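You operate a simulated robot arm through the tools that you are given. There is no shell and no other tool.

The job below is to be done with a simulated robot arm. You get a single attempt, and the scene is never put back.

## Task
Pack the PEA tub in the cool box with the teal ice pack.
Fine: shut the lid and latch it; the box stays on the table.

It is judged by the outcome, as a careful person would: the job done as asked, and still so three seconds after it is handed in. It fails if anything else is knocked over, pushed out of place, dropped, spilled or broken. Lids that push on must go on centred and level and be pressed home; caps that screw on are set level and turned clockwise until they are tight.

## Robot
A 7-joint arm with a two-finger parallel gripper, fixed in place. Base frame: the origin is on the floor under the middle of its stand, x ahead of it, y to its left, z up; the work surface is at about z = 0.72. Readings come in m, rad, newtons and seconds.
It reaches about 1.479 m from its shoulder. Its first joint turns from -2.897 to 2.897 rad. Payload 4.4 kg.
The tool frame sits at the grasp point between the pads (the TCP): z along the fingers, y along the line on which they close. The tips reach 0.023 m beyond it. Largest opening 0.094 m; finger width 0.038, thickness 0.01; the body of the gripper, 0.054 by 0.096 m, starts 0.039 m behind the TCP.
Orientation is that of the tool frame in the base frame, as a unit quaternion [w, x, y, z]. With the fingers straight down and closing along the base's y, the tool's x points along the base's -x, its y along +y and its z along -z.

## Interface
- The arm moves only by the tool play_rows. Its argument "plan" is text: rows parted by semicolons, each of 7 numbers parted by spaces: the opening in per cent of the stroke, from 0 (shut) to 100 (fully open), then the shift along the base's x, y, z in cm, then the turn, a rotation vector about the base's x, y, z in rad. In form: fingers x y z rx ry rz; .... A call has 1 to 20 rows; each row is the pose to reach, as a shift and turn from the pose commanded when the call began. A row lasts 0.2 s, in which the tool goes at most 0.05 m and 0.15 rad; a call with a longer step from one row to the next is refused whole, and so is a gripper value outside its range. A pose out of reach is approached as far as the arm can. The call stops where the force on the tool passes 50 N (or 10 N more than at its start, if that is more) or the arm is blocked; 0.2 s more then pass. Each finger travels about 0.072 m/s and halts on what it meets, pressing with about 34 N; the grip force reading is that of the motor and also rises with nothing between the fingers. The clock runs only during rows and for 0.2 s after the last one: add rows that repeat a pose to give the fingers time. The reply holds the time, the measured pose of the TCP, the force on the tool along the base axes, the opening and the grip force, in the units named above and with some noise, with the torque about the TCP (base axes, N m) and any sound that the robot's microphone picked up.
- Cameras (640 x 400 px; columns grow to the right, rows downward): "scene" is fixed at [0.0516, 0.4912, 1.4414]; the picture's right is [-0.31, -0.95, 0.00], its down [-0.54, 0.18, -0.82] and it looks along [0.78, -0.26, -0.57] (base axes); focal length 288 px, centre (320, 200). "wrist" rides on the gripper at [0.086, 0.016, -0.074] in the tool frame; the picture's right is [-0.18, 0.98, 0.00], its down [-0.58, -0.11, -0.81] and it looks along [-0.79, -0.15, 0.59] (tool axes); focal length 243 px, centre (320, 200). There is no depth. A picture from a camera that has moved, and an enlarged one, comes with that camera's place and axes in the base frame and with its lens. The place of the scene camera against the robot may be out by one fixed shift of up to 0.018 m in any direction.
- get_image(camera): a new picture of that camera. The clock stands still meanwhile.
- enlarge(camera, box): a new picture of the part [left, top, right, bottom] of that camera's present view, enlarged. The clock stands still meanwhile.
- job_done(): hands the job in; it is judged then, once.

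Nothing tells you positions but the pictures and the camera data. Unless the task says otherwise, let go and move clear before handing in.

The tools are called after "Call:" as a command line: name --argument value ..., lists and objects as JSON in quotes. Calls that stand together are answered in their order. play_rows: Moves the arm, as the interface text tells. Its arguments: {"type":"object","properties":{"plan":{"type":"string"}},"required":["plan"]} The other tools are called the same way: get_image (camera) takes a picture; enlarge (camera, box) takes an enlarged picture of a part of a camera's view; job_done () hands the job in.

At the start:

```text
time_s: 0.0
tool_pos: [0.6162, 0.0496, 1.2284]
tcp_rot: [0.0, 0.0, 1.0, 0.0]
ft_force: [0.0, -0.3, 1.1]
ft_torque: [0.01, 0.0, -0.07]
opening: 0.0941
finger_force: 0.1
```

scene: 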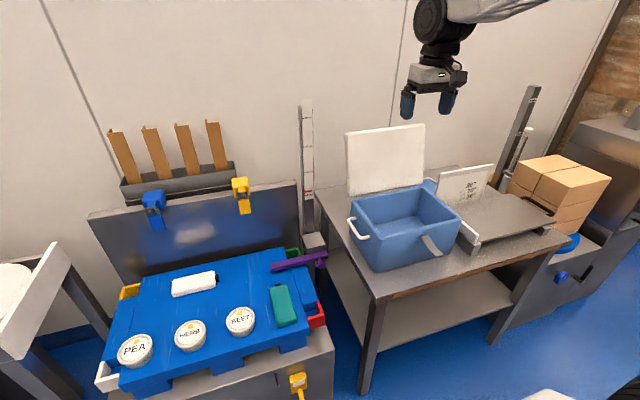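
wrist: 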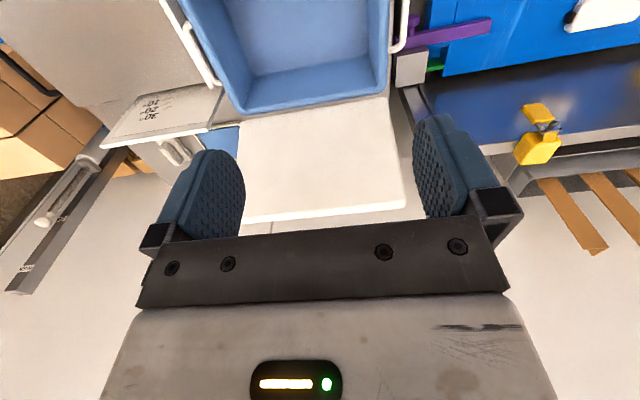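

I see a blue tray table with tubs PEA, HERB, BEET, a white ice pack and a teal ice pack, and a blue cool box with open lid on the neighbouring table. I'll look closer before moving.

Call:
enlarge --camera "scene" --box '[90, 230, 340, 400]'

Call:
enlarge --camera "scene" --box '[310, 110, 510, 290]'

Call:
enlarge --camera "wrist" --box '[140, 0, 480, 230]'

```text
2.35 times, centred on (215, 315) of scene
camera zoom: at [0.0516, 0.4912, 1.4414], right [-0.31, -0.95, 0.0], down [-0.54, 0.18, -0.82], along [0.78, -0.26, -0.57], focal length 678 px, centre (567, -71)
```

zoom: 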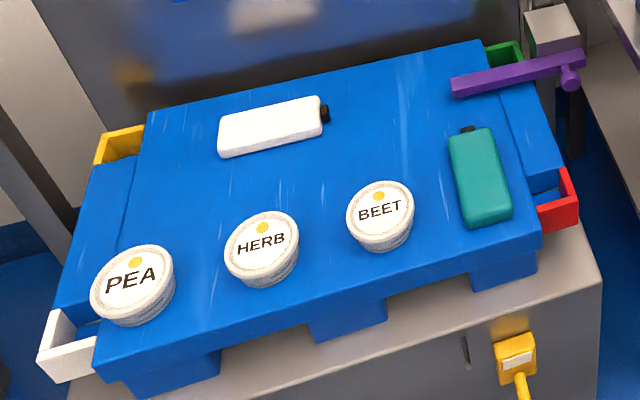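

```text
2.22 times, centred on (410, 200) of scene
camera zoom: at [0.0516, 0.4912, 1.4414], right [-0.31, -0.95, 0.0], down [-0.54, 0.18, -0.82], along [0.78, -0.26, -0.57], focal length 640 px, centre (120, 200)
```

zoom: 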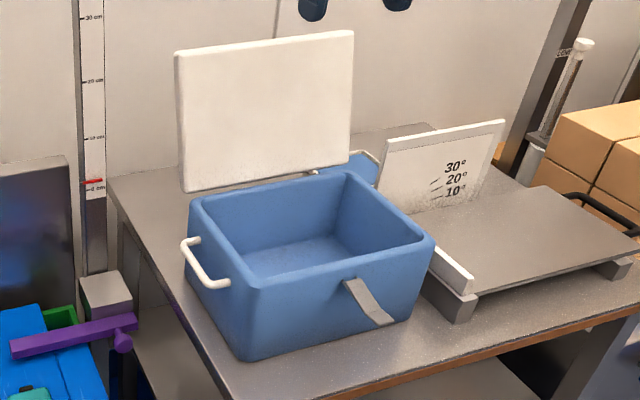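

```text
1.74 times, centred on (310, 115) of wrist
camera zoom: at [0.5311, 0.0665, 1.3027], right [0.18, 0.98, 0.0], down [0.58, -0.11, 0.81], along [0.79, -0.15, -0.59], focal length 422 px, centre (337, 348)
```

zoom: 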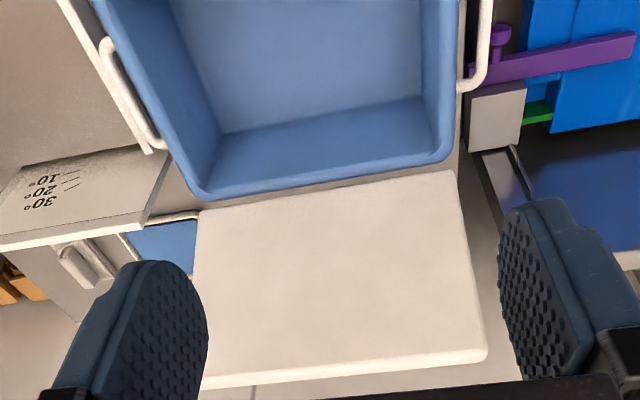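

The tray is on my left (y about 0.4–0.8), and the cool box stands ahead at the right with its lid up and a latch on its near face. I'll swing over the tray with the camera tilted down to get a second view for measuring.

Call:
play_rows --plan "100 -1.7 3.6 -0.4 0 0.036 0; 100 -3.4 7.1 -0.9 0 0.071 0; 100 -5.1 10.7 -1.3 0 0.107 0; 100 -6.9 14.3 -1.7 0 0.143 0; 100 -8.6 17.9 -2.1 0 0.179 0; 100 -10.3 21.4 -2.6 0 0.214 0; 100 -12 25 -3 0 0.25 0; 100 -13.7 28.6 -3.4 0 0.286 0; 100 -15.4 32.1 -3.9 0 0.321 0; 100 -17.1 35.7 -4.3 0 0.357 0; 100 -18.9 39.3 -4.7 0 0.393 0; 100 -20.6 42.9 -5.1 0 0.429 0; 100 -22.3 46.4 -5.6 0 0.464 0; 100 -24 50 -6 0 0.5 0; 100 -24 50 -6 0 0.5 0"

```text
time_s: 3.2
tool_pos: [0.375, 0.548, 1.1678]
tcp_rot: [-0.248, 0.0, 0.969, 0.0]
ft_force: [-0.1, -0.3, 0.2]
ft_torque: [0.02, -0.03, 0.0]
opening: 0.0938
finger_force: 0.0
```

The arm is over the tray with the camera tilted down. I'll take pictures to locate the tubs and packs.

Call:
get_image --camera "wrist"

Call:
get_image --camera "scene"

```text
taken
camera wrist: at [0.3361, 0.5648, 1.2752], right [0.16, 0.98, -0.09], down [0.9, -0.11, 0.43], along [0.41, -0.15, -0.9], focal length 243 px, centre (320, 200)
```

wrist: 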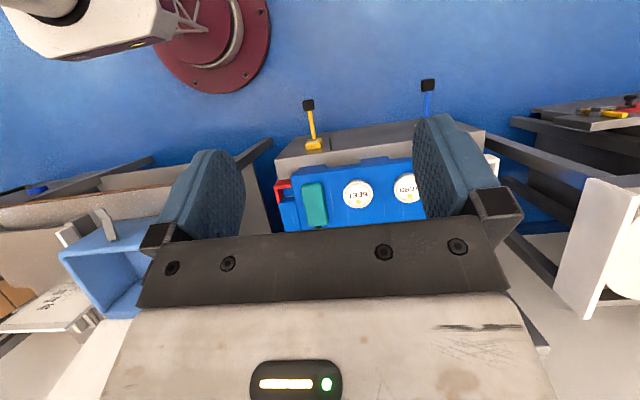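

```text
taken
```

scene: 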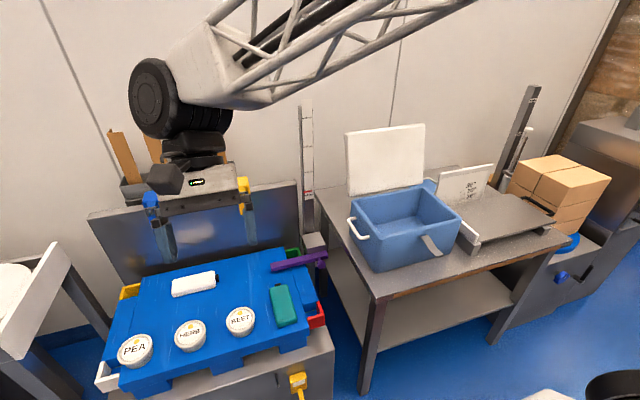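

The rays suggest the tray may be lower than the other table, so I'll measure carefully with enlarged views before going down.

Call:
enlarge --camera "wrist" --box '[240, 130, 440, 240]'

```text
3.20 times, centred on (340, 185) of wrist
camera zoom: at [0.3361, 0.5648, 1.2752], right [0.16, 0.98, -0.09], down [0.9, -0.11, 0.43], along [0.41, -0.15, -0.9], focal length 776 px, centre (256, 248)
```

zoom: 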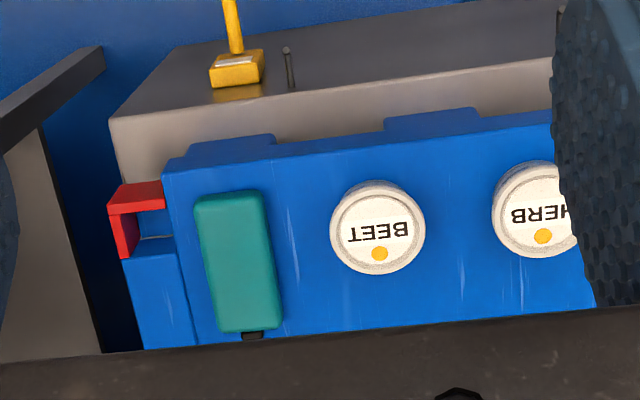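

I'll move sideways and lower for a second wrist view of the same items with a good baseline.

Call:
play_rows --plan "100 -0.5 3.5 -2 0 0 0; 100 -1 7 -4 0 0 0; 100 -2 10.5 -6 0 0 0; 100 -2.5 14 -8 0 0 0; 100 -3 17.5 -10 0 0 0; 100 -3.5 20 -13 0 0 0; 100 -4 20 -15 0 0 0; 100 -4 20 -15 0 0 0"

Call:
get_image --camera "wrist"

```text
time_s: 5.0
tool_pos: [0.3346, 0.7482, 1.0175]
tcp_rot: [-0.247, 0.0, 0.969, 0.0]
ft_force: [-0.7, 0.1, -0.7]
ft_torque: [-0.03, -0.01, -0.01]
opening: 0.0941
finger_force: 0.0
```

```text
taken
camera wrist: at [0.2964, 0.7639, 1.1251], right [0.16, 0.98, -0.09], down [0.9, -0.11, 0.43], along [0.41, -0.15, -0.9], focal length 243 px, centre (320, 200)
```

wrist: 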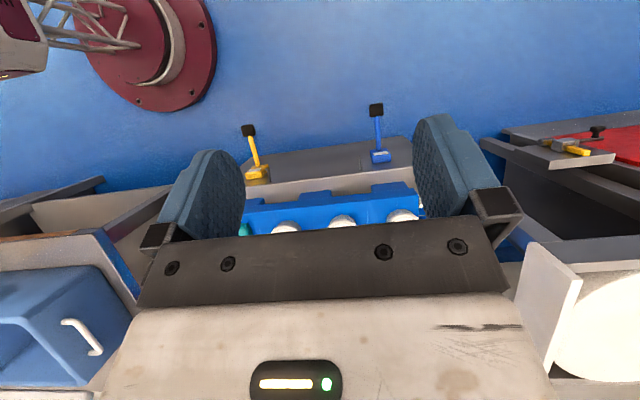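

Call:
enlarge --camera "wrist" --box '[230, 150, 430, 240]'

```text
3.20 times, centred on (330, 195) of wrist
camera zoom: at [0.2964, 0.7639, 1.1251], right [0.16, 0.98, -0.09], down [0.9, -0.11, 0.43], along [0.41, -0.15, -0.9], focal length 776 px, centre (288, 216)
```

zoom: 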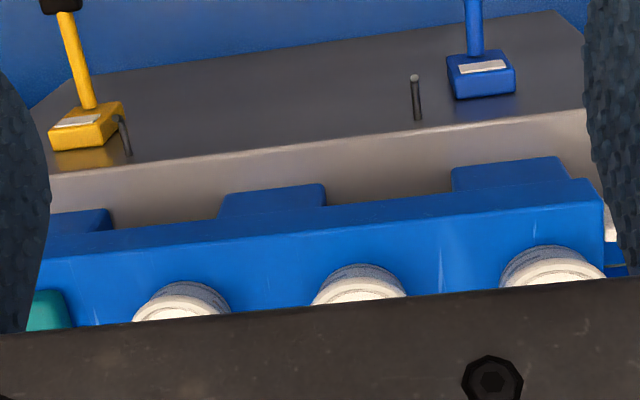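

BEET's top triangulates to about (0.635, 0.573, 0.587), so the tray sits lower than the table. I'll move forward to see all tubs and measure their diameter.

Call:
play_rows --plan "100 4 0 -1 0 0 0; 100 8 0 -2 0 0 0; 100 12 0 -3 0 0 0; 100 12 0 -3 0 0 0"

Call:
enlarge --camera "wrist" --box '[230, 110, 430, 240]'

Call:
get_image --camera "scene"

```text
time_s: 6.0
tool_pos: [0.4572, 0.75, 0.9852]
tcp_rot: [-0.247, 0.0, 0.969, 0.0]
ft_force: [-0.2, -0.5, 0.4]
ft_torque: [0.0, 0.02, 0.02]
opening: 0.0939
finger_force: 0.0
```

```text
3.08 times, centred on (330, 175) of wrist
camera zoom: at [0.4184, 0.7662, 1.0931], right [0.16, 0.98, -0.09], down [0.9, -0.11, 0.43], along [0.41, -0.15, -0.9], focal length 746 px, centre (289, 277)
```

zoom: 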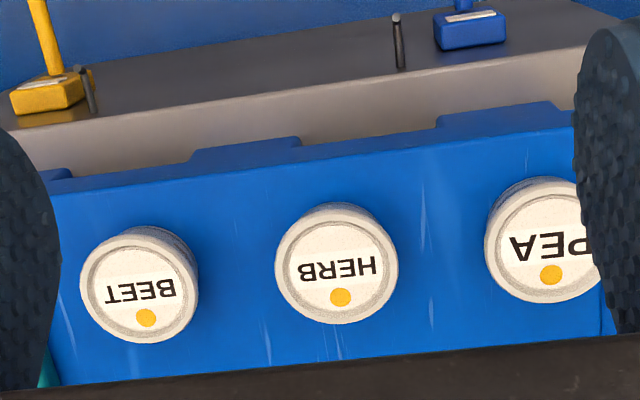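

```text
taken
```

scene: 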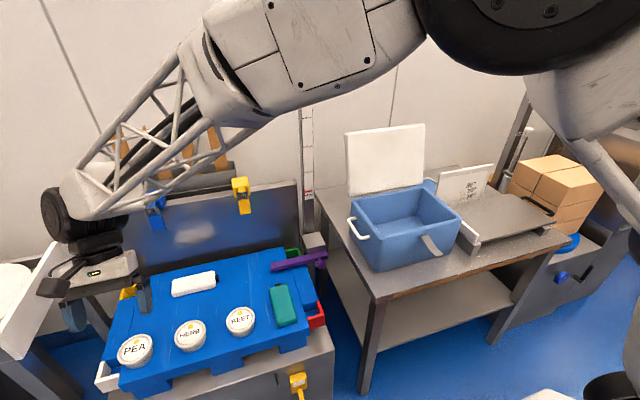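

The tubs are about 0.089 m across, with their tops near z 0.597, which is a tight fit in the 0.094 m opening. I'll look at PEA more closely.

Call:
enlarge --camera "scene" --box '[95, 315, 175, 385]'

Call:
enlarge --camera "scene" --box '[220, 265, 335, 345]'

```text
5.71 times, centred on (135, 350) of scene
camera zoom: at [0.0516, 0.4912, 1.4414], right [-0.31, -0.95, 0.0], down [-0.54, 0.18, -0.82], along [0.78, -0.26, -0.57], focal length 1646 px, centre (1377, -657)
```

zoom: 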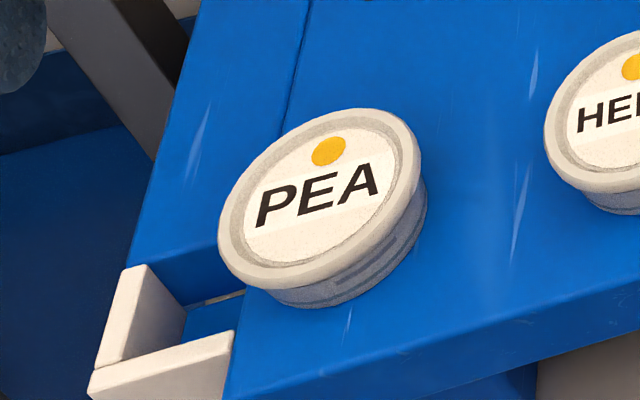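

```text
5.00 times, centred on (278, 305) of scene
camera zoom: at [0.0516, 0.4912, 1.4414], right [-0.31, -0.95, 0.0], down [-0.54, 0.18, -0.82], along [0.78, -0.26, -0.57], focal length 1440 px, centre (532, -325)
```

zoom: 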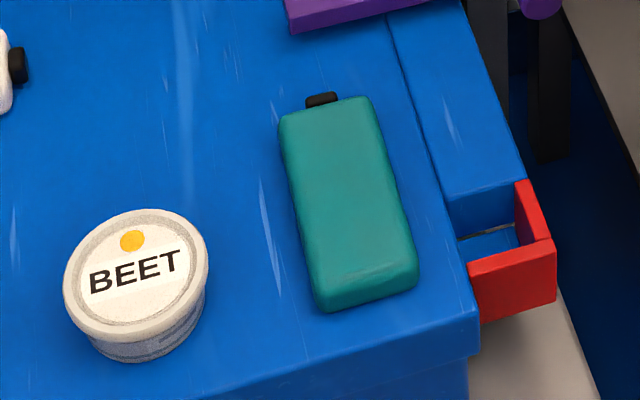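

PEA's lid triangulates to about (0.641, 0.870, 0.597). I'll bring the tool upright above it and check the alignment.

Call:
play_rows --plan "100 2.3 1.5 -2.8 0 -0.0625 0; 100 4.6 3 -5.7 0 -0.125 0; 100 6.9 4.5 -8.5 0 -0.1875 0; 100 9.2 6 -11.4 0 -0.25 0; 100 11.5 7.5 -14.2 0 -0.3125 0; 100 13.9 9 -17.1 0 -0.375 0; 100 16.2 10.5 -19.9 0 -0.4375 0; 100 18.5 12 -22.8 0 -0.5 0; 100 18.5 12 -22.8 0 -0.5 0; 100 18.5 12 -22.8 0 -0.5 0"

Call:
get_image --camera "wrist"

Call:
get_image --camera "scene"

```text
time_s: 8.2
tool_pos: [0.6402, 0.8692, 0.757]
tcp_rot: [0.0, 0.0, 1.0, 0.0]
ft_force: [0.4, 0.4, 0.3]
ft_torque: [0.01, 0.0, -0.01]
opening: 0.0941
finger_force: 0.1
```

```text
taken
camera wrist: at [0.5556, 0.8858, 0.8324], right [0.18, 0.98, 0.0], down [0.58, -0.11, 0.81], along [0.79, -0.15, -0.59], focal length 243 px, centre (320, 200)
```

wrist: 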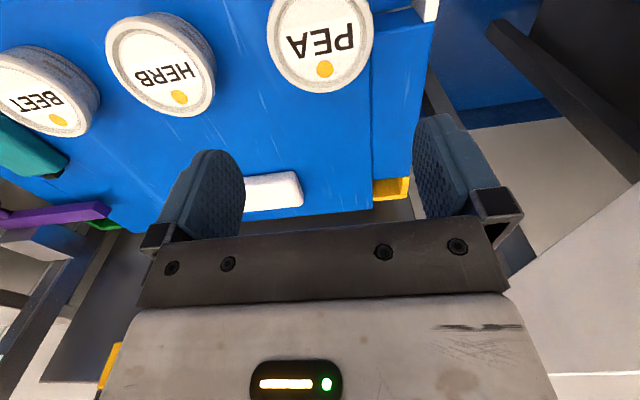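

```text
taken
```

scene: 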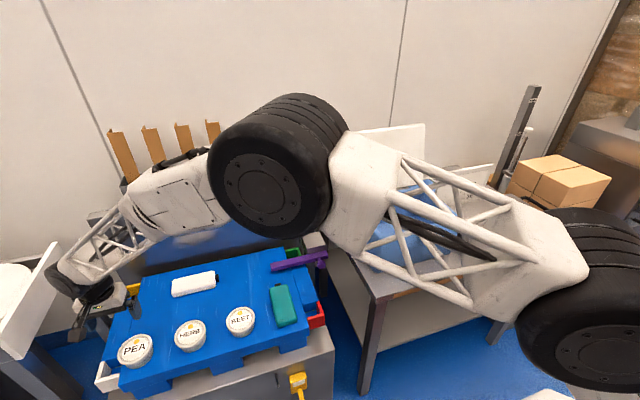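

Call:
enlarge --camera "wrist" --box '[240, 0, 400, 100]'

```text
4.00 times, centred on (320, 50) of wrist
camera zoom: at [0.5556, 0.8858, 0.8324], right [0.18, 0.98, 0.0], down [0.58, -0.11, 0.81], along [0.79, -0.15, -0.59], focal length 970 px, centre (320, 800)
```

zoom: 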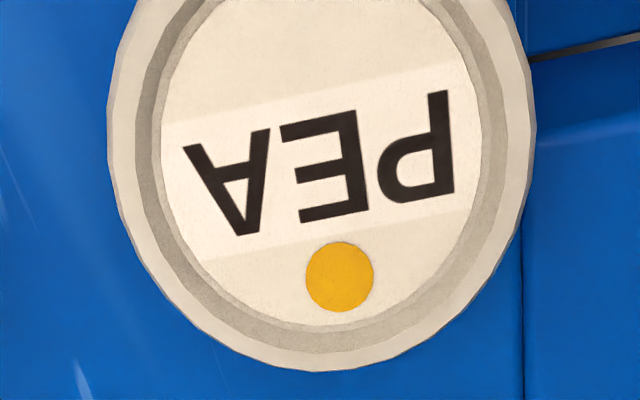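

PEA's lid is centred between the fingers (about 0.0885 m wide), just a few millimetres further in x. I'll shift slightly and descend to just above the lid, then check again.

Call:
play_rows --plan "100 0.35 -0.05 0 0 0 0; 100 0.35 -0.05 -4 0 0 0; 100 0.35 -0.05 -8 0 0 0; 100 0.35 -0.05 -11 0 0 0; 100 0.35 -0.05 -12.5 0 0 0; 100 0.35 -0.05 -12.5 0 0 0"

Call:
get_image --camera "wrist"

Call:
enlarge --camera "scene" --box '[60, 270, 220, 400]'

```text
time_s: 9.6
tool_pos: [0.644, 0.8677, 0.6349]
tcp_rot: [0.001, 0.001, 1.0, 0.0]
ft_force: [0.5, 0.2, 0.1]
ft_torque: [0.01, -0.01, 0.01]
opening: 0.094
finger_force: 0.0
```

```text
taken
camera wrist: at [0.5589, 0.8844, 0.7098], right [0.18, 0.98, 0.0], down [0.58, -0.11, 0.81], along [0.79, -0.15, -0.59], focal length 243 px, centre (320, 200)
```

wrist: 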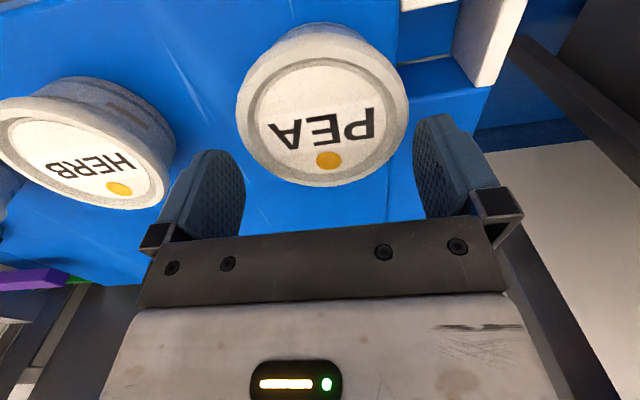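

```text
3.08 times, centred on (140, 335) of scene
camera zoom: at [0.0516, 0.4912, 1.4414], right [-0.31, -0.95, 0.0], down [-0.54, 0.18, -0.82], along [0.78, -0.26, -0.57], focal length 886 px, centre (874, -215)
```

zoom: 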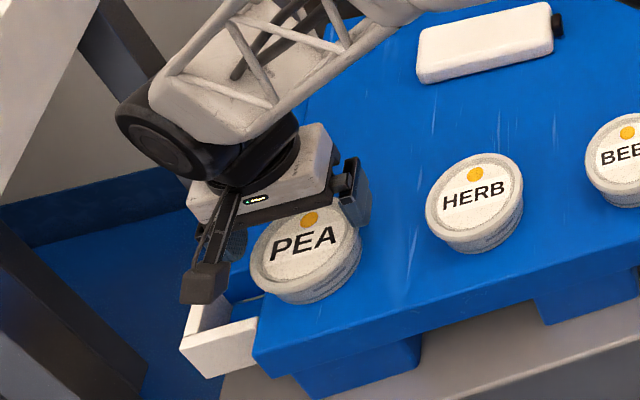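

Call:
enlarge --camera "wrist" --box '[220, 10, 430, 225]'

```text
1.86 times, centred on (325, 118) of wrist
camera zoom: at [0.5589, 0.8844, 0.7098], right [0.18, 0.98, 0.0], down [0.58, -0.11, 0.81], along [0.79, -0.15, -0.59], focal length 451 px, centre (311, 354)
```

zoom: 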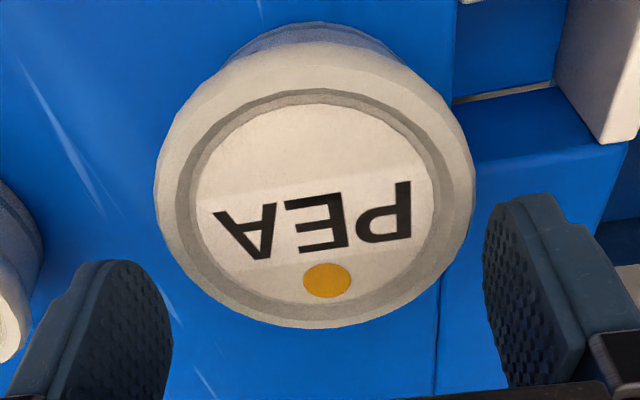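

The lid is about 1.3 mm toward +y from the finger centreline and its top is about 3.2 cm below the TCP. I'll correct and descend slowly 4 cm to straddle it.

Call:
play_rows --plan "100 0 0.13 0 0 0 0; 100 0 0.13 -0.5 0 0 0; 100 0 0.13 -1 0 0 0; 100 0 0.13 -1.5 0 0 0; 100 0 0.13 -2 0 0 0; 100 0 0.13 -2.5 0 0 0; 100 0 0.13 -3 0 0 0; 100 0 0.13 -3.5 0 0 0; 100 0 0.13 -4 0 0 0; 100 0 0.13 -4 0 0 0"

Call:
get_image --camera "wrist"

```text
time_s: 11.8
tool_pos: [0.6426, 0.872, 0.5943]
tcp_rot: [0.0, 0.0, 1.0, 0.001]
ft_force: [-0.1, -0.3, -0.6]
ft_torque: [0.01, 0.0, 0.02]
opening: 0.0938
finger_force: 0.0
```

```text
taken
camera wrist: at [0.5591, 0.8875, 0.6689], right [0.18, 0.98, 0.0], down [0.58, -0.11, 0.81], along [0.79, -0.15, -0.59], focal length 243 px, centre (320, 200)
```

wrist: 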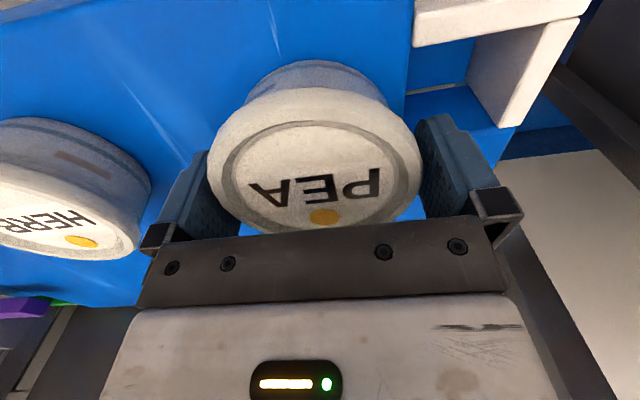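

The fingers straddle the lid without contact. I'll nudge 4 mm back in x, then close and check the grip.

Call:
play_rows --plan "100 -0.4 0 0 0 0 0; 60 -0.4 0 0 0 0 0; 60 -0.4 0 0 0 0 0; 60 -0.4 0 0 0 0 0; 60 -0.4 0 0 0 0 0"

Call:
get_image --camera "wrist"

```text
time_s: 13.0
tool_pos: [0.6404, 0.8712, 0.5933]
tcp_rot: [0.0, 0.001, 1.0, 0.0]
ft_force: [-0.8, -1.1, 1.5]
ft_torque: [0.03, 0.01, 0.02]
opening: 0.089
finger_force: 34.2
```

```text
taken
camera wrist: at [0.5551, 0.8872, 0.6683], right [0.18, 0.98, 0.0], down [0.58, -0.11, 0.81], along [0.79, -0.15, -0.59], focal length 243 px, centre (320, 200)
```

wrist: 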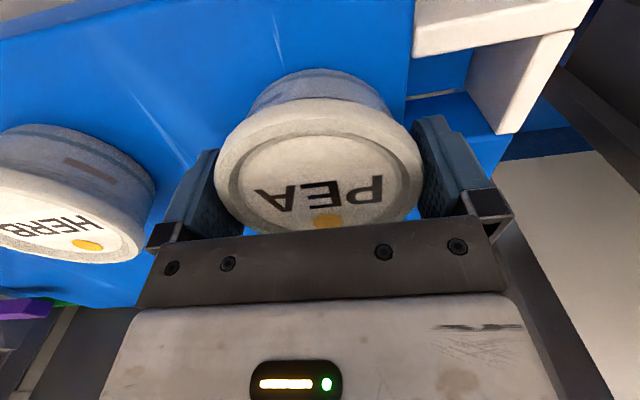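

The grip holds at 0.089 m with 34 N. I'll lift slowly and check that the whole tub comes up with its lid.

Call:
play_rows --plan "60 0 0 0.5 0 0 0; 60 0 0 1 0 0 0; 60 0 0 2 0 0 0; 60 0 0 3 0 0 0; 60 0 0 4.5 0 0 0; 60 0 0 6 0 0 0; 60 0 0 6 0 0 0"

Call:
get_image --camera "wrist"

Call:
enlarge --camera "scene" --box '[60, 240, 220, 390]'

```text
time_s: 14.6
tool_pos: [0.6394, 0.8713, 0.6556]
tcp_rot: [0.0, -0.001, 1.0, 0.0]
ft_force: [0.2, -0.6, -1.8]
ft_torque: [0.02, 0.01, 0.04]
opening: 0.0891
finger_force: 33.9
```

```text
taken
camera wrist: at [0.5546, 0.8877, 0.7299], right [0.18, 0.98, 0.0], down [0.58, -0.11, 0.81], along [0.79, -0.15, -0.59], focal length 243 px, centre (320, 200)
```

wrist: 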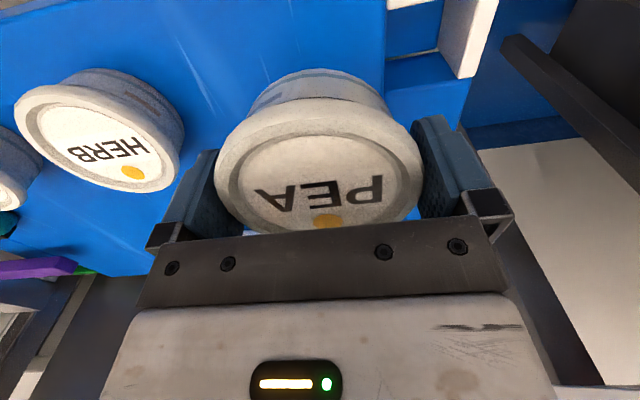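

```text
2.67 times, centred on (140, 315) of scene
camera zoom: at [0.0516, 0.4912, 1.4414], right [-0.31, -0.95, 0.0], down [-0.54, 0.18, -0.82], along [0.78, -0.26, -0.57], focal length 768 px, centre (800, -107)
```

zoom: 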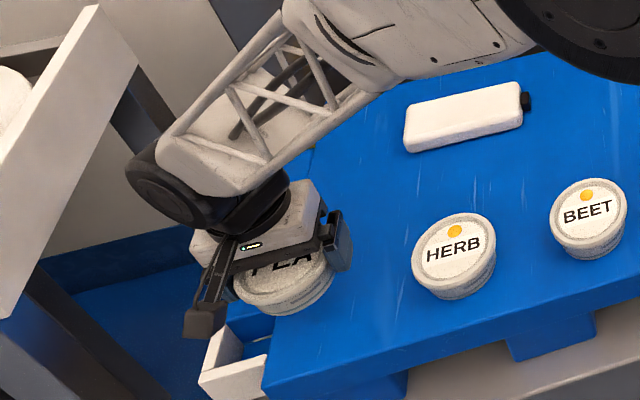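

The whole tub is in hand with its lid on. I'll carry it up and across towards the cool box at a safe height.

Call:
play_rows --plan "60 0 0 3 0 0 0; 60 0 0 7 0 0 0; 60 0 0 11 0 0 0; 60 0 0 15 0 0 0; 60 0 0 19 0 0 0; 60 0 0 23 0 0 0; 60 0 0 27 0 0 0; 60 0 0 31 0 0 0; 60 0 -2 34.5 0 0 0; 60 -1 -6 36 0 0 0; 60 -2 -10 37 0 0 0; 60 -3 -14 38 0 0 0; 60 -4 -18 39 0 0 0; 60 -5 -22 40 0 0 0; 60 -6 -26 41 0 0 0; 60 -7 -30 42 0 0 0; 60 -8 -34 43 0 0 0; 60 -9 -38 44 0 0 0; 60 -10 -42 45 0 0 0; 60 -10 -42 45 0 0 0"

Call:
play_rows --plan "60 -1 -4 0.5 0 0 0; 60 -2 -8 1 0 0 0; 60 -3 -12 1.5 0 0 0; 60 -4 -16 2 0 0 0; 60 -5 -20 2.5 0 0 0; 60 -6 -24 3 0 0 0; 60 -7 -28 3.5 0 0 0; 60 -8 -32 4 0 0 0; 60 -9 -36 4.5 0 0 0; 60 -9.5 -40 5 0 0 0; 60 -9.5 -40 5 0 0 0"

Call:
get_image --camera "wrist"

Call:
get_image --camera "scene"

```text
time_s: 18.8
tool_pos: [0.5409, 0.4496, 1.1037]
tcp_rot: [0.001, 0.0, 1.0, 0.001]
ft_force: [0.6, -0.6, -1.8]
ft_torque: [0.02, 0.03, -0.04]
opening: 0.0889
finger_force: 34.0
```

```text
time_s: 21.2
tool_pos: [0.4456, 0.0499, 1.1566]
tcp_rot: [0.0, 0.0, 1.0, 0.0]
ft_force: [-0.5, -0.2, -1.6]
ft_torque: [0.02, 0.02, -0.02]
opening: 0.0889
finger_force: 34.1
```

```text
taken
camera wrist: at [0.3606, 0.0657, 1.2311], right [0.18, 0.98, 0.0], down [0.58, -0.11, 0.81], along [0.79, -0.15, -0.59], focal length 243 px, centre (320, 200)
```

wrist: 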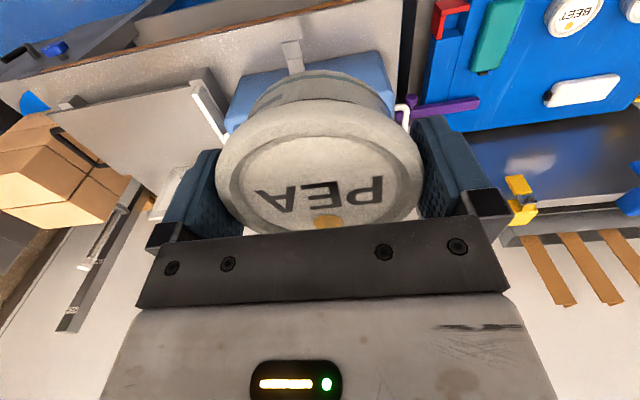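

```text
taken
```

scene: 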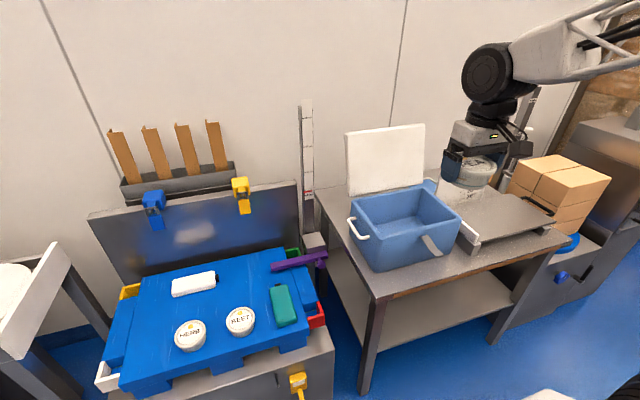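

The tub blocks the view straight ahead, so I'll look at the box from each side to measure it precisely. First from the right.

Call:
play_rows --plan "60 1 -4 0 0 0 0; 60 2 -8 0 0 0 0; 60 3 -12 0 0 0 0; 60 4 -16 0 0 0 0; 60 5 -20 0 0 0 0; 60 6 -24 0 0 0 0; 60 7 -27 0 0 0 0; 60 7 -27 0 0 0 0"

Call:
get_image --camera "wrist"

```text
time_s: 23.0
tool_pos: [0.5132, -0.2228, 1.1578]
tcp_rot: [0.0, -0.001, 1.0, 0.0]
ft_force: [1.1, -0.2, -2.1]
ft_torque: [-0.02, 0.01, -0.01]
opening: 0.0893
finger_force: 34.1
```

```text
taken
camera wrist: at [0.4284, -0.2061, 1.2326], right [0.18, 0.98, 0.0], down [0.58, -0.11, 0.81], along [0.79, -0.15, -0.59], focal length 243 px, centre (320, 200)
```

wrist: 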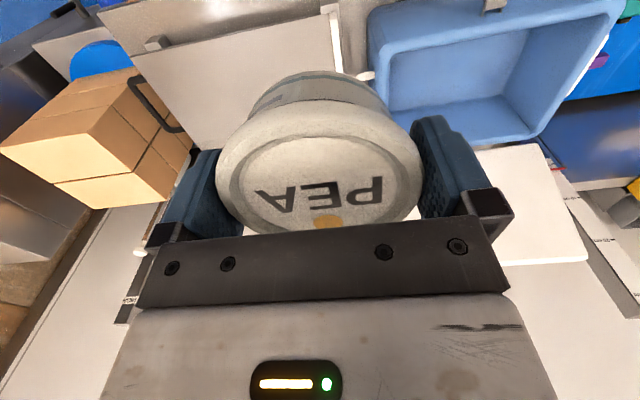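

Call:
enlarge --camera "wrist" --box '[350, 0, 640, 180]'

Call:
play_rows --plan "60 -1 4 0 0 0 0; 60 -2 8 0 0 0 0; 60 -3 12 0 0 0 0; 60 -4 16 0 0 0 0; 60 -5 20 0 0 0 0; 60 -6 24 0 0 0 0; 60 -7 28 0 0 0 0; 60 -6 32 0 0 0 0; 60 -5 36 0 0 0 0; 60 -3 40 0 0 0 0; 60 -1 44 0 0 0 0; 60 0 48 0 0 0 0; 60 1 52 0 0 0 0; 60 1 52 0 0 0 0"

Call:
get_image --camera "wrist"

```text
2.21 times, centred on (495, 90) of wrist
camera zoom: at [0.4284, -0.2061, 1.2326], right [0.18, 0.98, 0.0], down [0.58, -0.11, 0.81], along [0.79, -0.15, -0.59], focal length 535 px, centre (-66, 443)
```

zoom: 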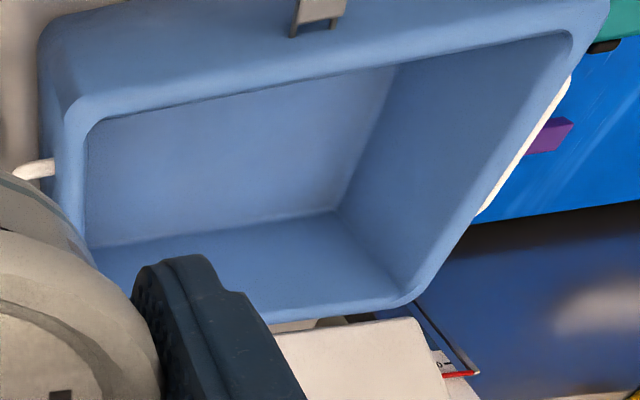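

```text
time_s: 26.0
tool_pos: [0.5254, 0.2962, 1.1523]
tcp_rot: [0.001, 0.0, 1.0, 0.0]
ft_force: [0.1, -0.1, -1.8]
ft_torque: [0.0, 0.05, 0.04]
opening: 0.0891
finger_force: 33.8
```

```text
taken
camera wrist: at [0.4403, 0.3126, 1.2267], right [0.18, 0.98, 0.0], down [0.58, -0.11, 0.81], along [0.79, -0.15, -0.59], focal length 243 px, centre (320, 200)
```

wrist: 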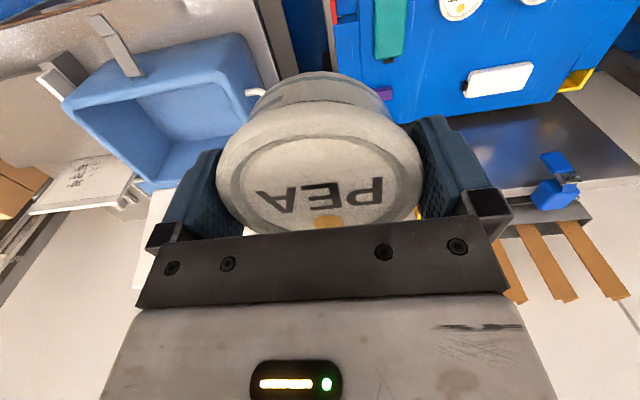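

Call:
enlarge --camera "wrist" --box '[30, 0, 290, 200]'

Call:
enlarge --camera "scene" --box '[320, 110, 500, 290]'

```text
2.00 times, centred on (160, 100) of wrist
camera zoom: at [0.4403, 0.3126, 1.2267], right [0.18, 0.98, 0.0], down [0.58, -0.11, 0.81], along [0.79, -0.15, -0.59], focal length 485 px, centre (640, 400)
```

zoom: 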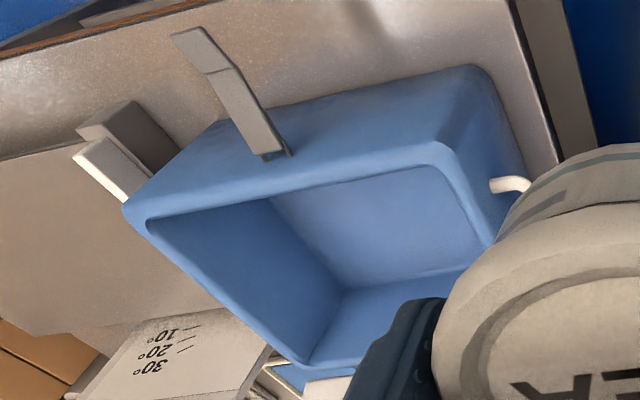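

```text
2.22 times, centred on (410, 200) of scene
camera zoom: at [0.0516, 0.4912, 1.4414], right [-0.31, -0.95, 0.0], down [-0.54, 0.18, -0.82], along [0.78, -0.26, -0.57], focal length 640 px, centre (120, 200)
```

zoom: 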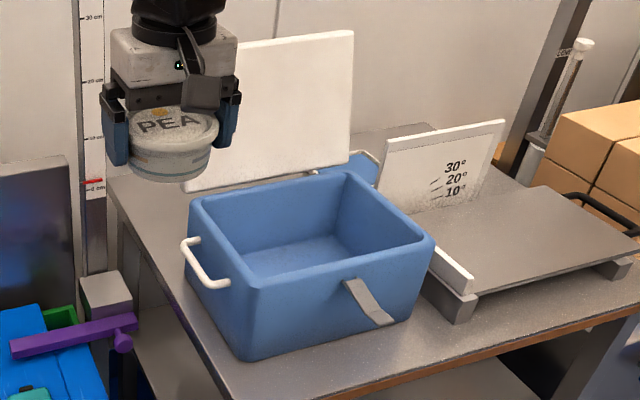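

The box rim measures about z 0.864, spanning x 0.587–0.788 and y −0.147–0.139, with its floor near z 0.757. I'll check the camera housing on the gripper for clearance before lowering in.

Call:
enlarge --camera "scene" --box '[340, 60, 440, 170]'

Call:
get_image --camera "scene"

```text
3.64 times, centred on (390, 115) of scene
camera zoom: at [0.0516, 0.4912, 1.4414], right [-0.31, -0.95, 0.0], down [-0.54, 0.18, -0.82], along [0.78, -0.26, -0.57], focal length 1047 px, centre (66, 509)
```

zoom: 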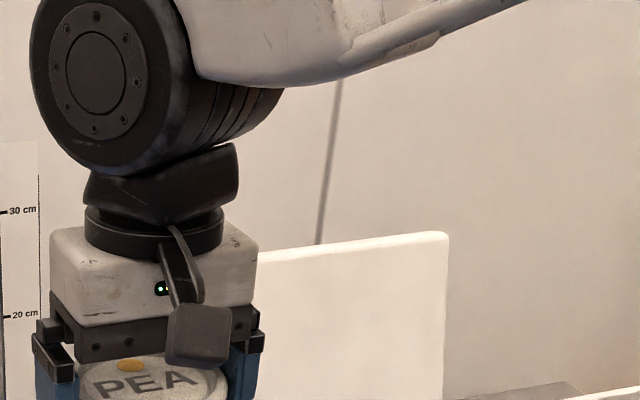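

```text
taken
```

scene: 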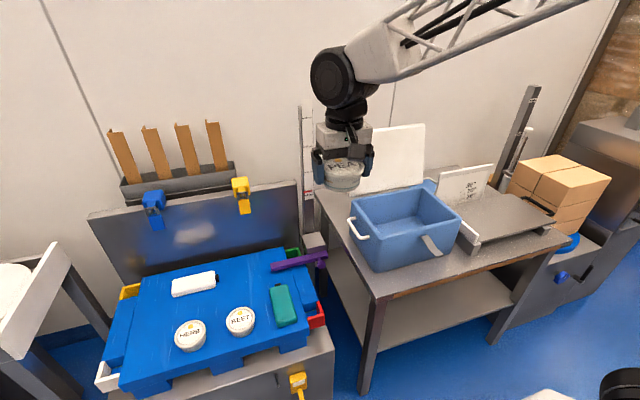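

The housing is a small block about 9 cm to the side of the tool axis. To keep it well clear of the box walls, I'll turn the hand 90° so it points to the box middle, and move over the left half of the box at a safe height.

Call:
play_rows --plan "60 1.4 -2 0 0 0 0.131; 60 2.7 -4 0 0 0 0.262; 60 4.1 -6 0 0 0 0.393; 60 5.4 -7.9 0 0 0 0.524; 60 6.8 -9.9 0 0 0 0.654; 60 8.1 -11.9 0 0 0 0.785; 60 9.5 -13.9 0 0 0 0.916; 60 10.9 -15.9 0 0 0 1.047; 60 12.2 -17.9 0 0 0 1.178; 60 13.6 -19.8 0 0 0 1.309; 60 14.9 -21.8 0 0 0 1.44; 60 16.3 -23.8 0 0 0 1.571; 60 16.3 -23.8 0 0 0 1.571; 60 16.3 -23.8 0 0 0 1.571"

Call:
get_image --camera "scene"

Call:
get_image --camera "wrist"

```text
time_s: 29.0
tool_pos: [0.6898, 0.0646, 1.1545]
tcp_rot: [0.0, 0.707, -0.707, 0.0]
ft_force: [0.1, -0.1, -2.5]
ft_torque: [0.01, 0.0, -0.01]
opening: 0.0891
finger_force: 34.2
```

```text
taken
```

scene: 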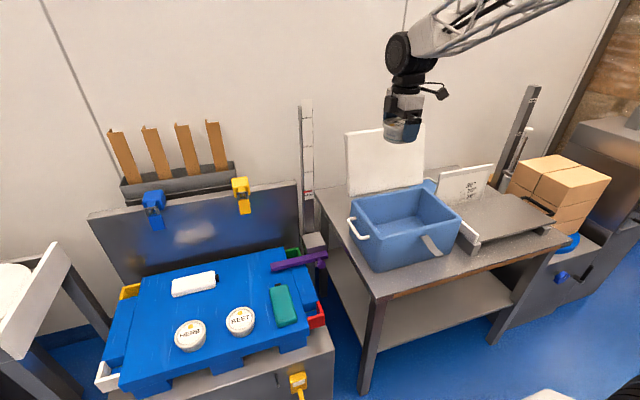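

```text
taken
camera wrist: at [0.6755, -0.0218, 1.2299], right [-0.98, 0.18, 0.0], down [0.11, 0.58, 0.81], along [0.15, 0.79, -0.59], focal length 243 px, centre (320, 200)
```

wrist: 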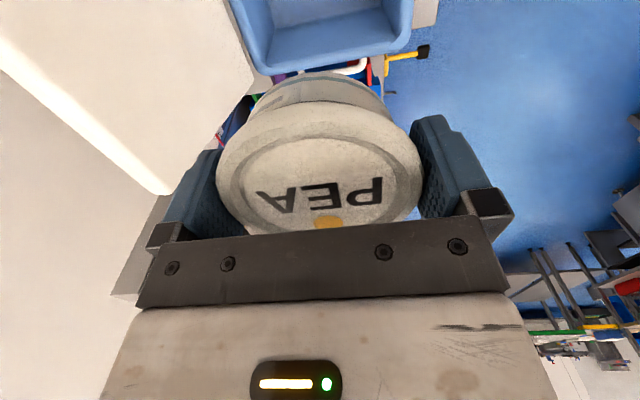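

The hand is turned and centred over the left half of the box. I'll descend to just above the rim and check clearances.

Call:
play_rows --plan "60 0 0 -4 0 0 0; 60 0 0 -8 0 0 0; 60 0 0 -12 0 0 0; 60 0 0 -16 0 0 0; 60 0 0 -20 0 0 0; 60 0 0 -23 0 0 0; 60 0 0 -25 0 0 0; 60 0 0 -25 0 0 0"

Call:
enlarge --camera "scene" --box '[320, 60, 500, 280]'

Call:
get_image --camera "wrist"

```text
time_s: 30.8
tool_pos: [0.6876, 0.062, 0.9058]
tcp_rot: [0.0, 0.707, -0.707, 0.0]
ft_force: [0.4, 0.4, -1.2]
ft_torque: [0.01, 0.0, -0.05]
opening: 0.0892
finger_force: 33.8
```

```text
1.82 times, centred on (410, 170) of scene
camera zoom: at [0.0516, 0.4912, 1.4414], right [-0.31, -0.95, 0.0], down [-0.54, 0.18, -0.82], along [0.78, -0.26, -0.57], focal length 524 px, centre (156, 254)
```

zoom: 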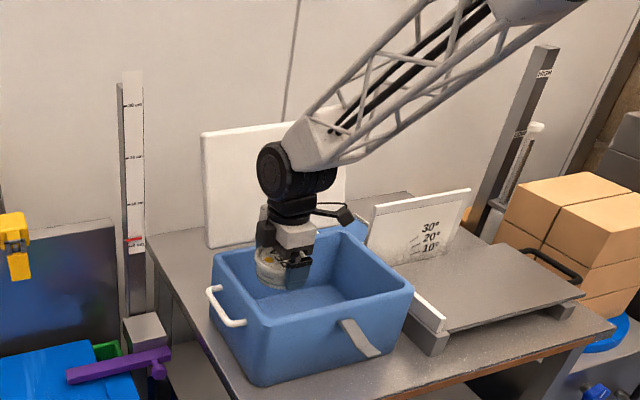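

```text
taken
camera wrist: at [0.6734, -0.0243, 0.9803], right [-0.98, 0.18, 0.0], down [0.11, 0.58, 0.81], along [0.15, 0.79, -0.59], focal length 243 px, centre (320, 200)
```

wrist: 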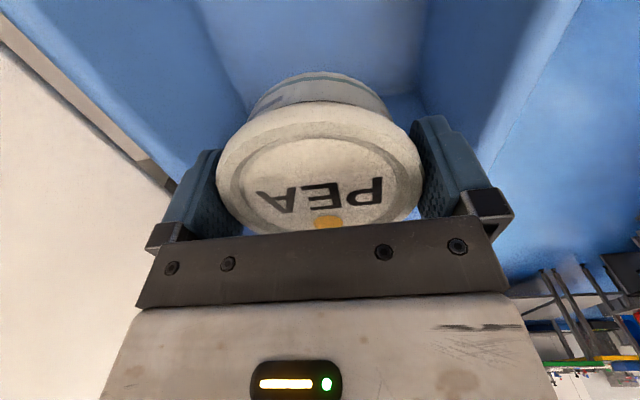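

Clear on all sides so far. I'll go down further inside the box, then feel for the floor in small steps.

Call:
play_rows --plan "60 0 0 -2 0 0 0; 60 0 0 -4 0 0 0; 60 0 0 -6 0 0 0; 60 0 0 -7.5 0 0 0; 60 0 0 -9 0 0 0; 60 0 0 -9 0 0 0"

Call:
enlarge --camera "scene" --box '[340, 120, 480, 270]'

Call:
get_image --camera "wrist"

```text
time_s: 32.2
tool_pos: [0.6865, 0.0643, 0.8146]
tcp_rot: [0.0, 0.708, -0.706, 0.0]
ft_force: [0.5, -0.1, -2.5]
ft_torque: [-0.01, 0.0, 0.01]
opening: 0.0891
finger_force: 34.0
```

```text
2.67 times, centred on (410, 195) of scene
camera zoom: at [0.0516, 0.4912, 1.4414], right [-0.31, -0.95, 0.0], down [-0.54, 0.18, -0.82], along [0.78, -0.26, -0.57], focal length 768 px, centre (80, 213)
```

zoom: 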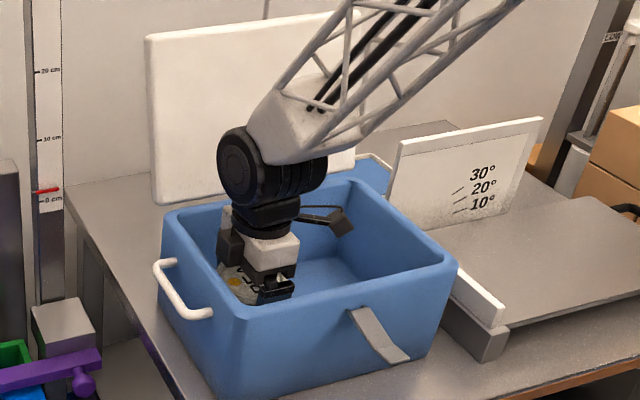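

```text
taken
camera wrist: at [0.6725, -0.0218, 0.8898], right [-0.98, 0.18, 0.0], down [0.11, 0.58, 0.81], along [0.15, 0.79, -0.59], focal length 243 px, centre (320, 200)
```

wrist: 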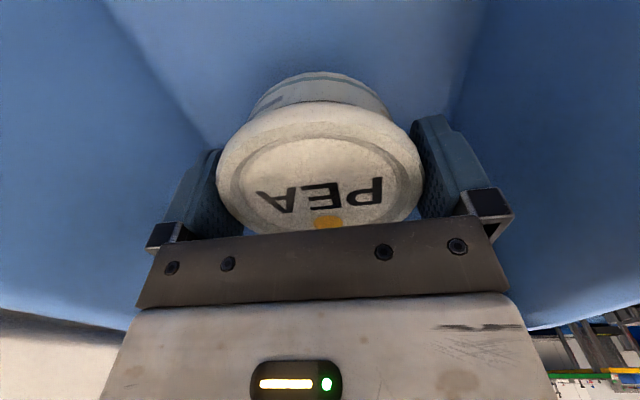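

Call:
play_rows --plan "60 0 0 -0.5 0 0 0; 60 0 0 -1 0 0 0; 60 0 0 -1.5 0 0 0; 60 0 0 -1.5 0 0 0"

Call:
play_rows --plan "60 0 0 -0.3 0 0 0; 60 0 0 -0.6 0 0 0; 60 0 0 -0.6 0 0 0"

```text
time_s: 33.2
tool_pos: [0.6879, 0.0629, 0.8]
tcp_rot: [-0.001, 0.707, -0.707, 0.0]
ft_force: [-0.9, -0.1, -2.4]
ft_torque: [-0.02, 0.07, 0.0]
opening: 0.0891
finger_force: 34.2
```

```text
time_s: 34.0
tool_pos: [0.6891, 0.0624, 0.7932]
tcp_rot: [0.0, -0.707, 0.707, 0.0]
ft_force: [-1.0, 0.6, -1.9]
ft_torque: [-0.04, 0.04, 0.02]
opening: 0.0895
finger_force: 33.5
```

No contact yet at z 0.793; continuing in small steps.

Call:
play_rows --plan "60 0 0 -0.2 0 0 0; 60 0 0 -0.4 0 0 0; 60 0 0 -0.4 0 0 0"

Call:
play_rows --plan "60 0 0 -0.2 0 0 0; 60 0 0 -0.4 0 0 0; 60 0 0 -0.4 0 0 0"

Call:
get_image --camera "wrist"

```text
time_s: 34.8
tool_pos: [0.6885, 0.063, 0.7897]
tcp_rot: [0.0, 0.707, -0.707, 0.0]
ft_force: [0.5, -0.7, -2.3]
ft_torque: [-0.03, -0.01, 0.01]
opening: 0.089
finger_force: 33.7
```

```text
time_s: 35.6
tool_pos: [0.6892, 0.0627, 0.7856]
tcp_rot: [0.0, -0.707, 0.707, 0.0]
ft_force: [-0.3, -1.0, -2.0]
ft_torque: [0.01, 0.01, -0.01]
opening: 0.0891
finger_force: 33.6
```

```text
taken
camera wrist: at [0.6742, -0.0242, 0.8607], right [-0.98, 0.18, 0.0], down [0.11, 0.58, 0.81], along [0.15, 0.79, -0.59], focal length 243 px, centre (320, 200)
```

wrist: 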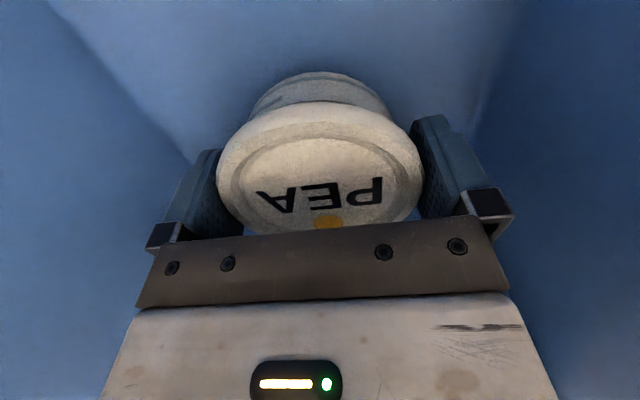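

Call:
play_rows --plan "60 0 0 -0.2 0 0 0; 60 0 0 -0.4 0 0 0; 60 0 0 -0.4 0 0 0"

Call:
play_rows --plan "60 0 0 -0.2 0 0 0; 60 0 0 -0.3 0 0 0; 60 0 0 -0.3 0 0 0"

```text
time_s: 36.4
tool_pos: [0.6888, 0.0643, 0.7823]
tcp_rot: [0.0, -0.707, 0.707, 0.0]
ft_force: [0.6, 0.7, -1.7]
ft_torque: [-0.03, -0.01, 0.0]
opening: 0.089
finger_force: 34.2
```

```text
time_s: 37.2
tool_pos: [0.6895, 0.0639, 0.7791]
tcp_rot: [-0.001, 0.708, -0.707, 0.0]
ft_force: [-0.1, -0.5, -2.1]
ft_torque: [-0.01, 0.02, 0.01]
opening: 0.089
finger_force: 34.6
```

Call:
play_rows --plan "60 0 0 -0.2 0 0 0; 60 0 0 -0.3 0 0 0; 60 0 0 -0.3 0 0 0"

Call:
play_rows --plan "60 0 0 -0.2 0 0 0; 60 0 0 -0.3 0 0 0; 60 0 0 -0.3 0 0 0"

Call:
enlarge --camera "scene" --box '[360, 180, 450, 260]'

```text
time_s: 38.0
tool_pos: [0.6883, 0.0634, 0.7759]
tcp_rot: [0.0, 0.707, -0.707, 0.0]
ft_force: [-0.8, 0.0, -2.8]
ft_torque: [0.0, 0.02, -0.05]
opening: 0.0889
finger_force: 33.5
```

```text
time_s: 38.8
tool_pos: [0.6892, 0.0641, 0.7731]
tcp_rot: [0.0, -0.707, 0.707, 0.0]
ft_force: [-0.7, 0.1, -2.0]
ft_torque: [0.0, 0.01, 0.01]
opening: 0.0891
finger_force: 34.5
```

```text
5.00 times, centred on (405, 220) of scene
camera zoom: at [0.0516, 0.4912, 1.4414], right [-0.31, -0.95, 0.0], down [-0.54, 0.18, -0.82], along [0.78, -0.26, -0.57], focal length 1440 px, centre (-105, 100)
```

zoom: 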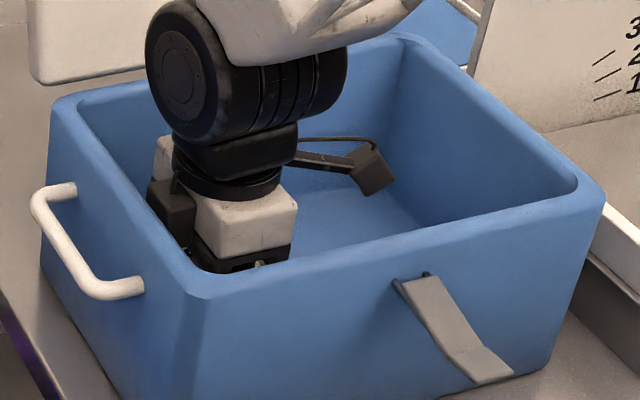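

Call:
play_rows --plan "60 0 0 -0.2 0 0 0; 60 0 0 -0.3 0 0 0; 60 0 0 -0.3 0 0 0"

Call:
play_rows --plan "60 0 0 -0.2 0 0 0; 60 0 0 -0.3 0 0 0; 60 0 0 -0.3 0 0 0"

Call:
play_rows --plan "60 0 0 -0.2 0 0 0; 60 0 0 -0.3 0 0 0; 60 0 0 -0.3 0 0 0"

```text
time_s: 39.6
tool_pos: [0.688, 0.0628, 0.7712]
tcp_rot: [-0.001, 0.707, -0.707, 0.001]
ft_force: [0.4, -0.7, 17.8]
ft_torque: [0.07, 0.44, 0.0]
opening: 0.0888
finger_force: 33.5
```

```text
time_s: 40.0
tool_pos: [0.6885, 0.0649, 0.7711]
tcp_rot: [0.002, -0.707, 0.707, 0.0]
ft_force: [-0.5, -0.3, 7.1]
ft_torque: [0.06, 0.3, -0.01]
opening: 0.0891
finger_force: 34.2
stopped in row 1: the force on the tool passed its limit at 60 N (the readings are from after the stop); the commanded pose is now the measured one
```

```text
time_s: 40.5
tool_pos: [0.6914, 0.0637, 0.7711]
tcp_rot: [-0.002, 0.707, -0.707, 0.002]
ft_force: [-1.3, 0.9, 8.4]
ft_torque: [0.05, 0.33, -0.04]
opening: 0.0892
finger_force: 33.7
stopped in row 2: the force on the tool passed its limit at 57 N (the readings are from after the stop); the commanded pose is now the measured one
```

The tub has touched the box floor (force rose at TCP z 0.771). I'll open the fingers and check the gaps before rising.

Call:
play_rows --plan "100 0 0 0 0 0 0; 100 0 0 0.1 0 0 0; 100 0 0 0.1 0 0 0"

Call:
enlarge --camera "wrist" --box '[140, 50, 520, 260]'

```text
time_s: 41.3
tool_pos: [0.6901, 0.0628, 0.7731]
tcp_rot: [-0.002, 0.707, -0.707, 0.001]
ft_force: [-0.1, 0.0, 0.3]
ft_torque: [-0.01, -0.01, 0.01]
opening: 0.0938
finger_force: 0.1
```

```text
1.68 times, centred on (330, 155) of wrist
camera zoom: at [0.675, -0.0234, 0.8471], right [-0.98, 0.18, 0.0], down [0.1, 0.58, 0.81], along [0.15, 0.79, -0.59], focal length 409 px, centre (303, 276)
```

zoom: 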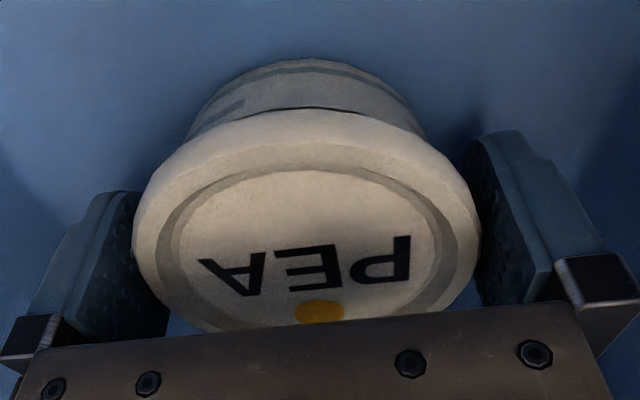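

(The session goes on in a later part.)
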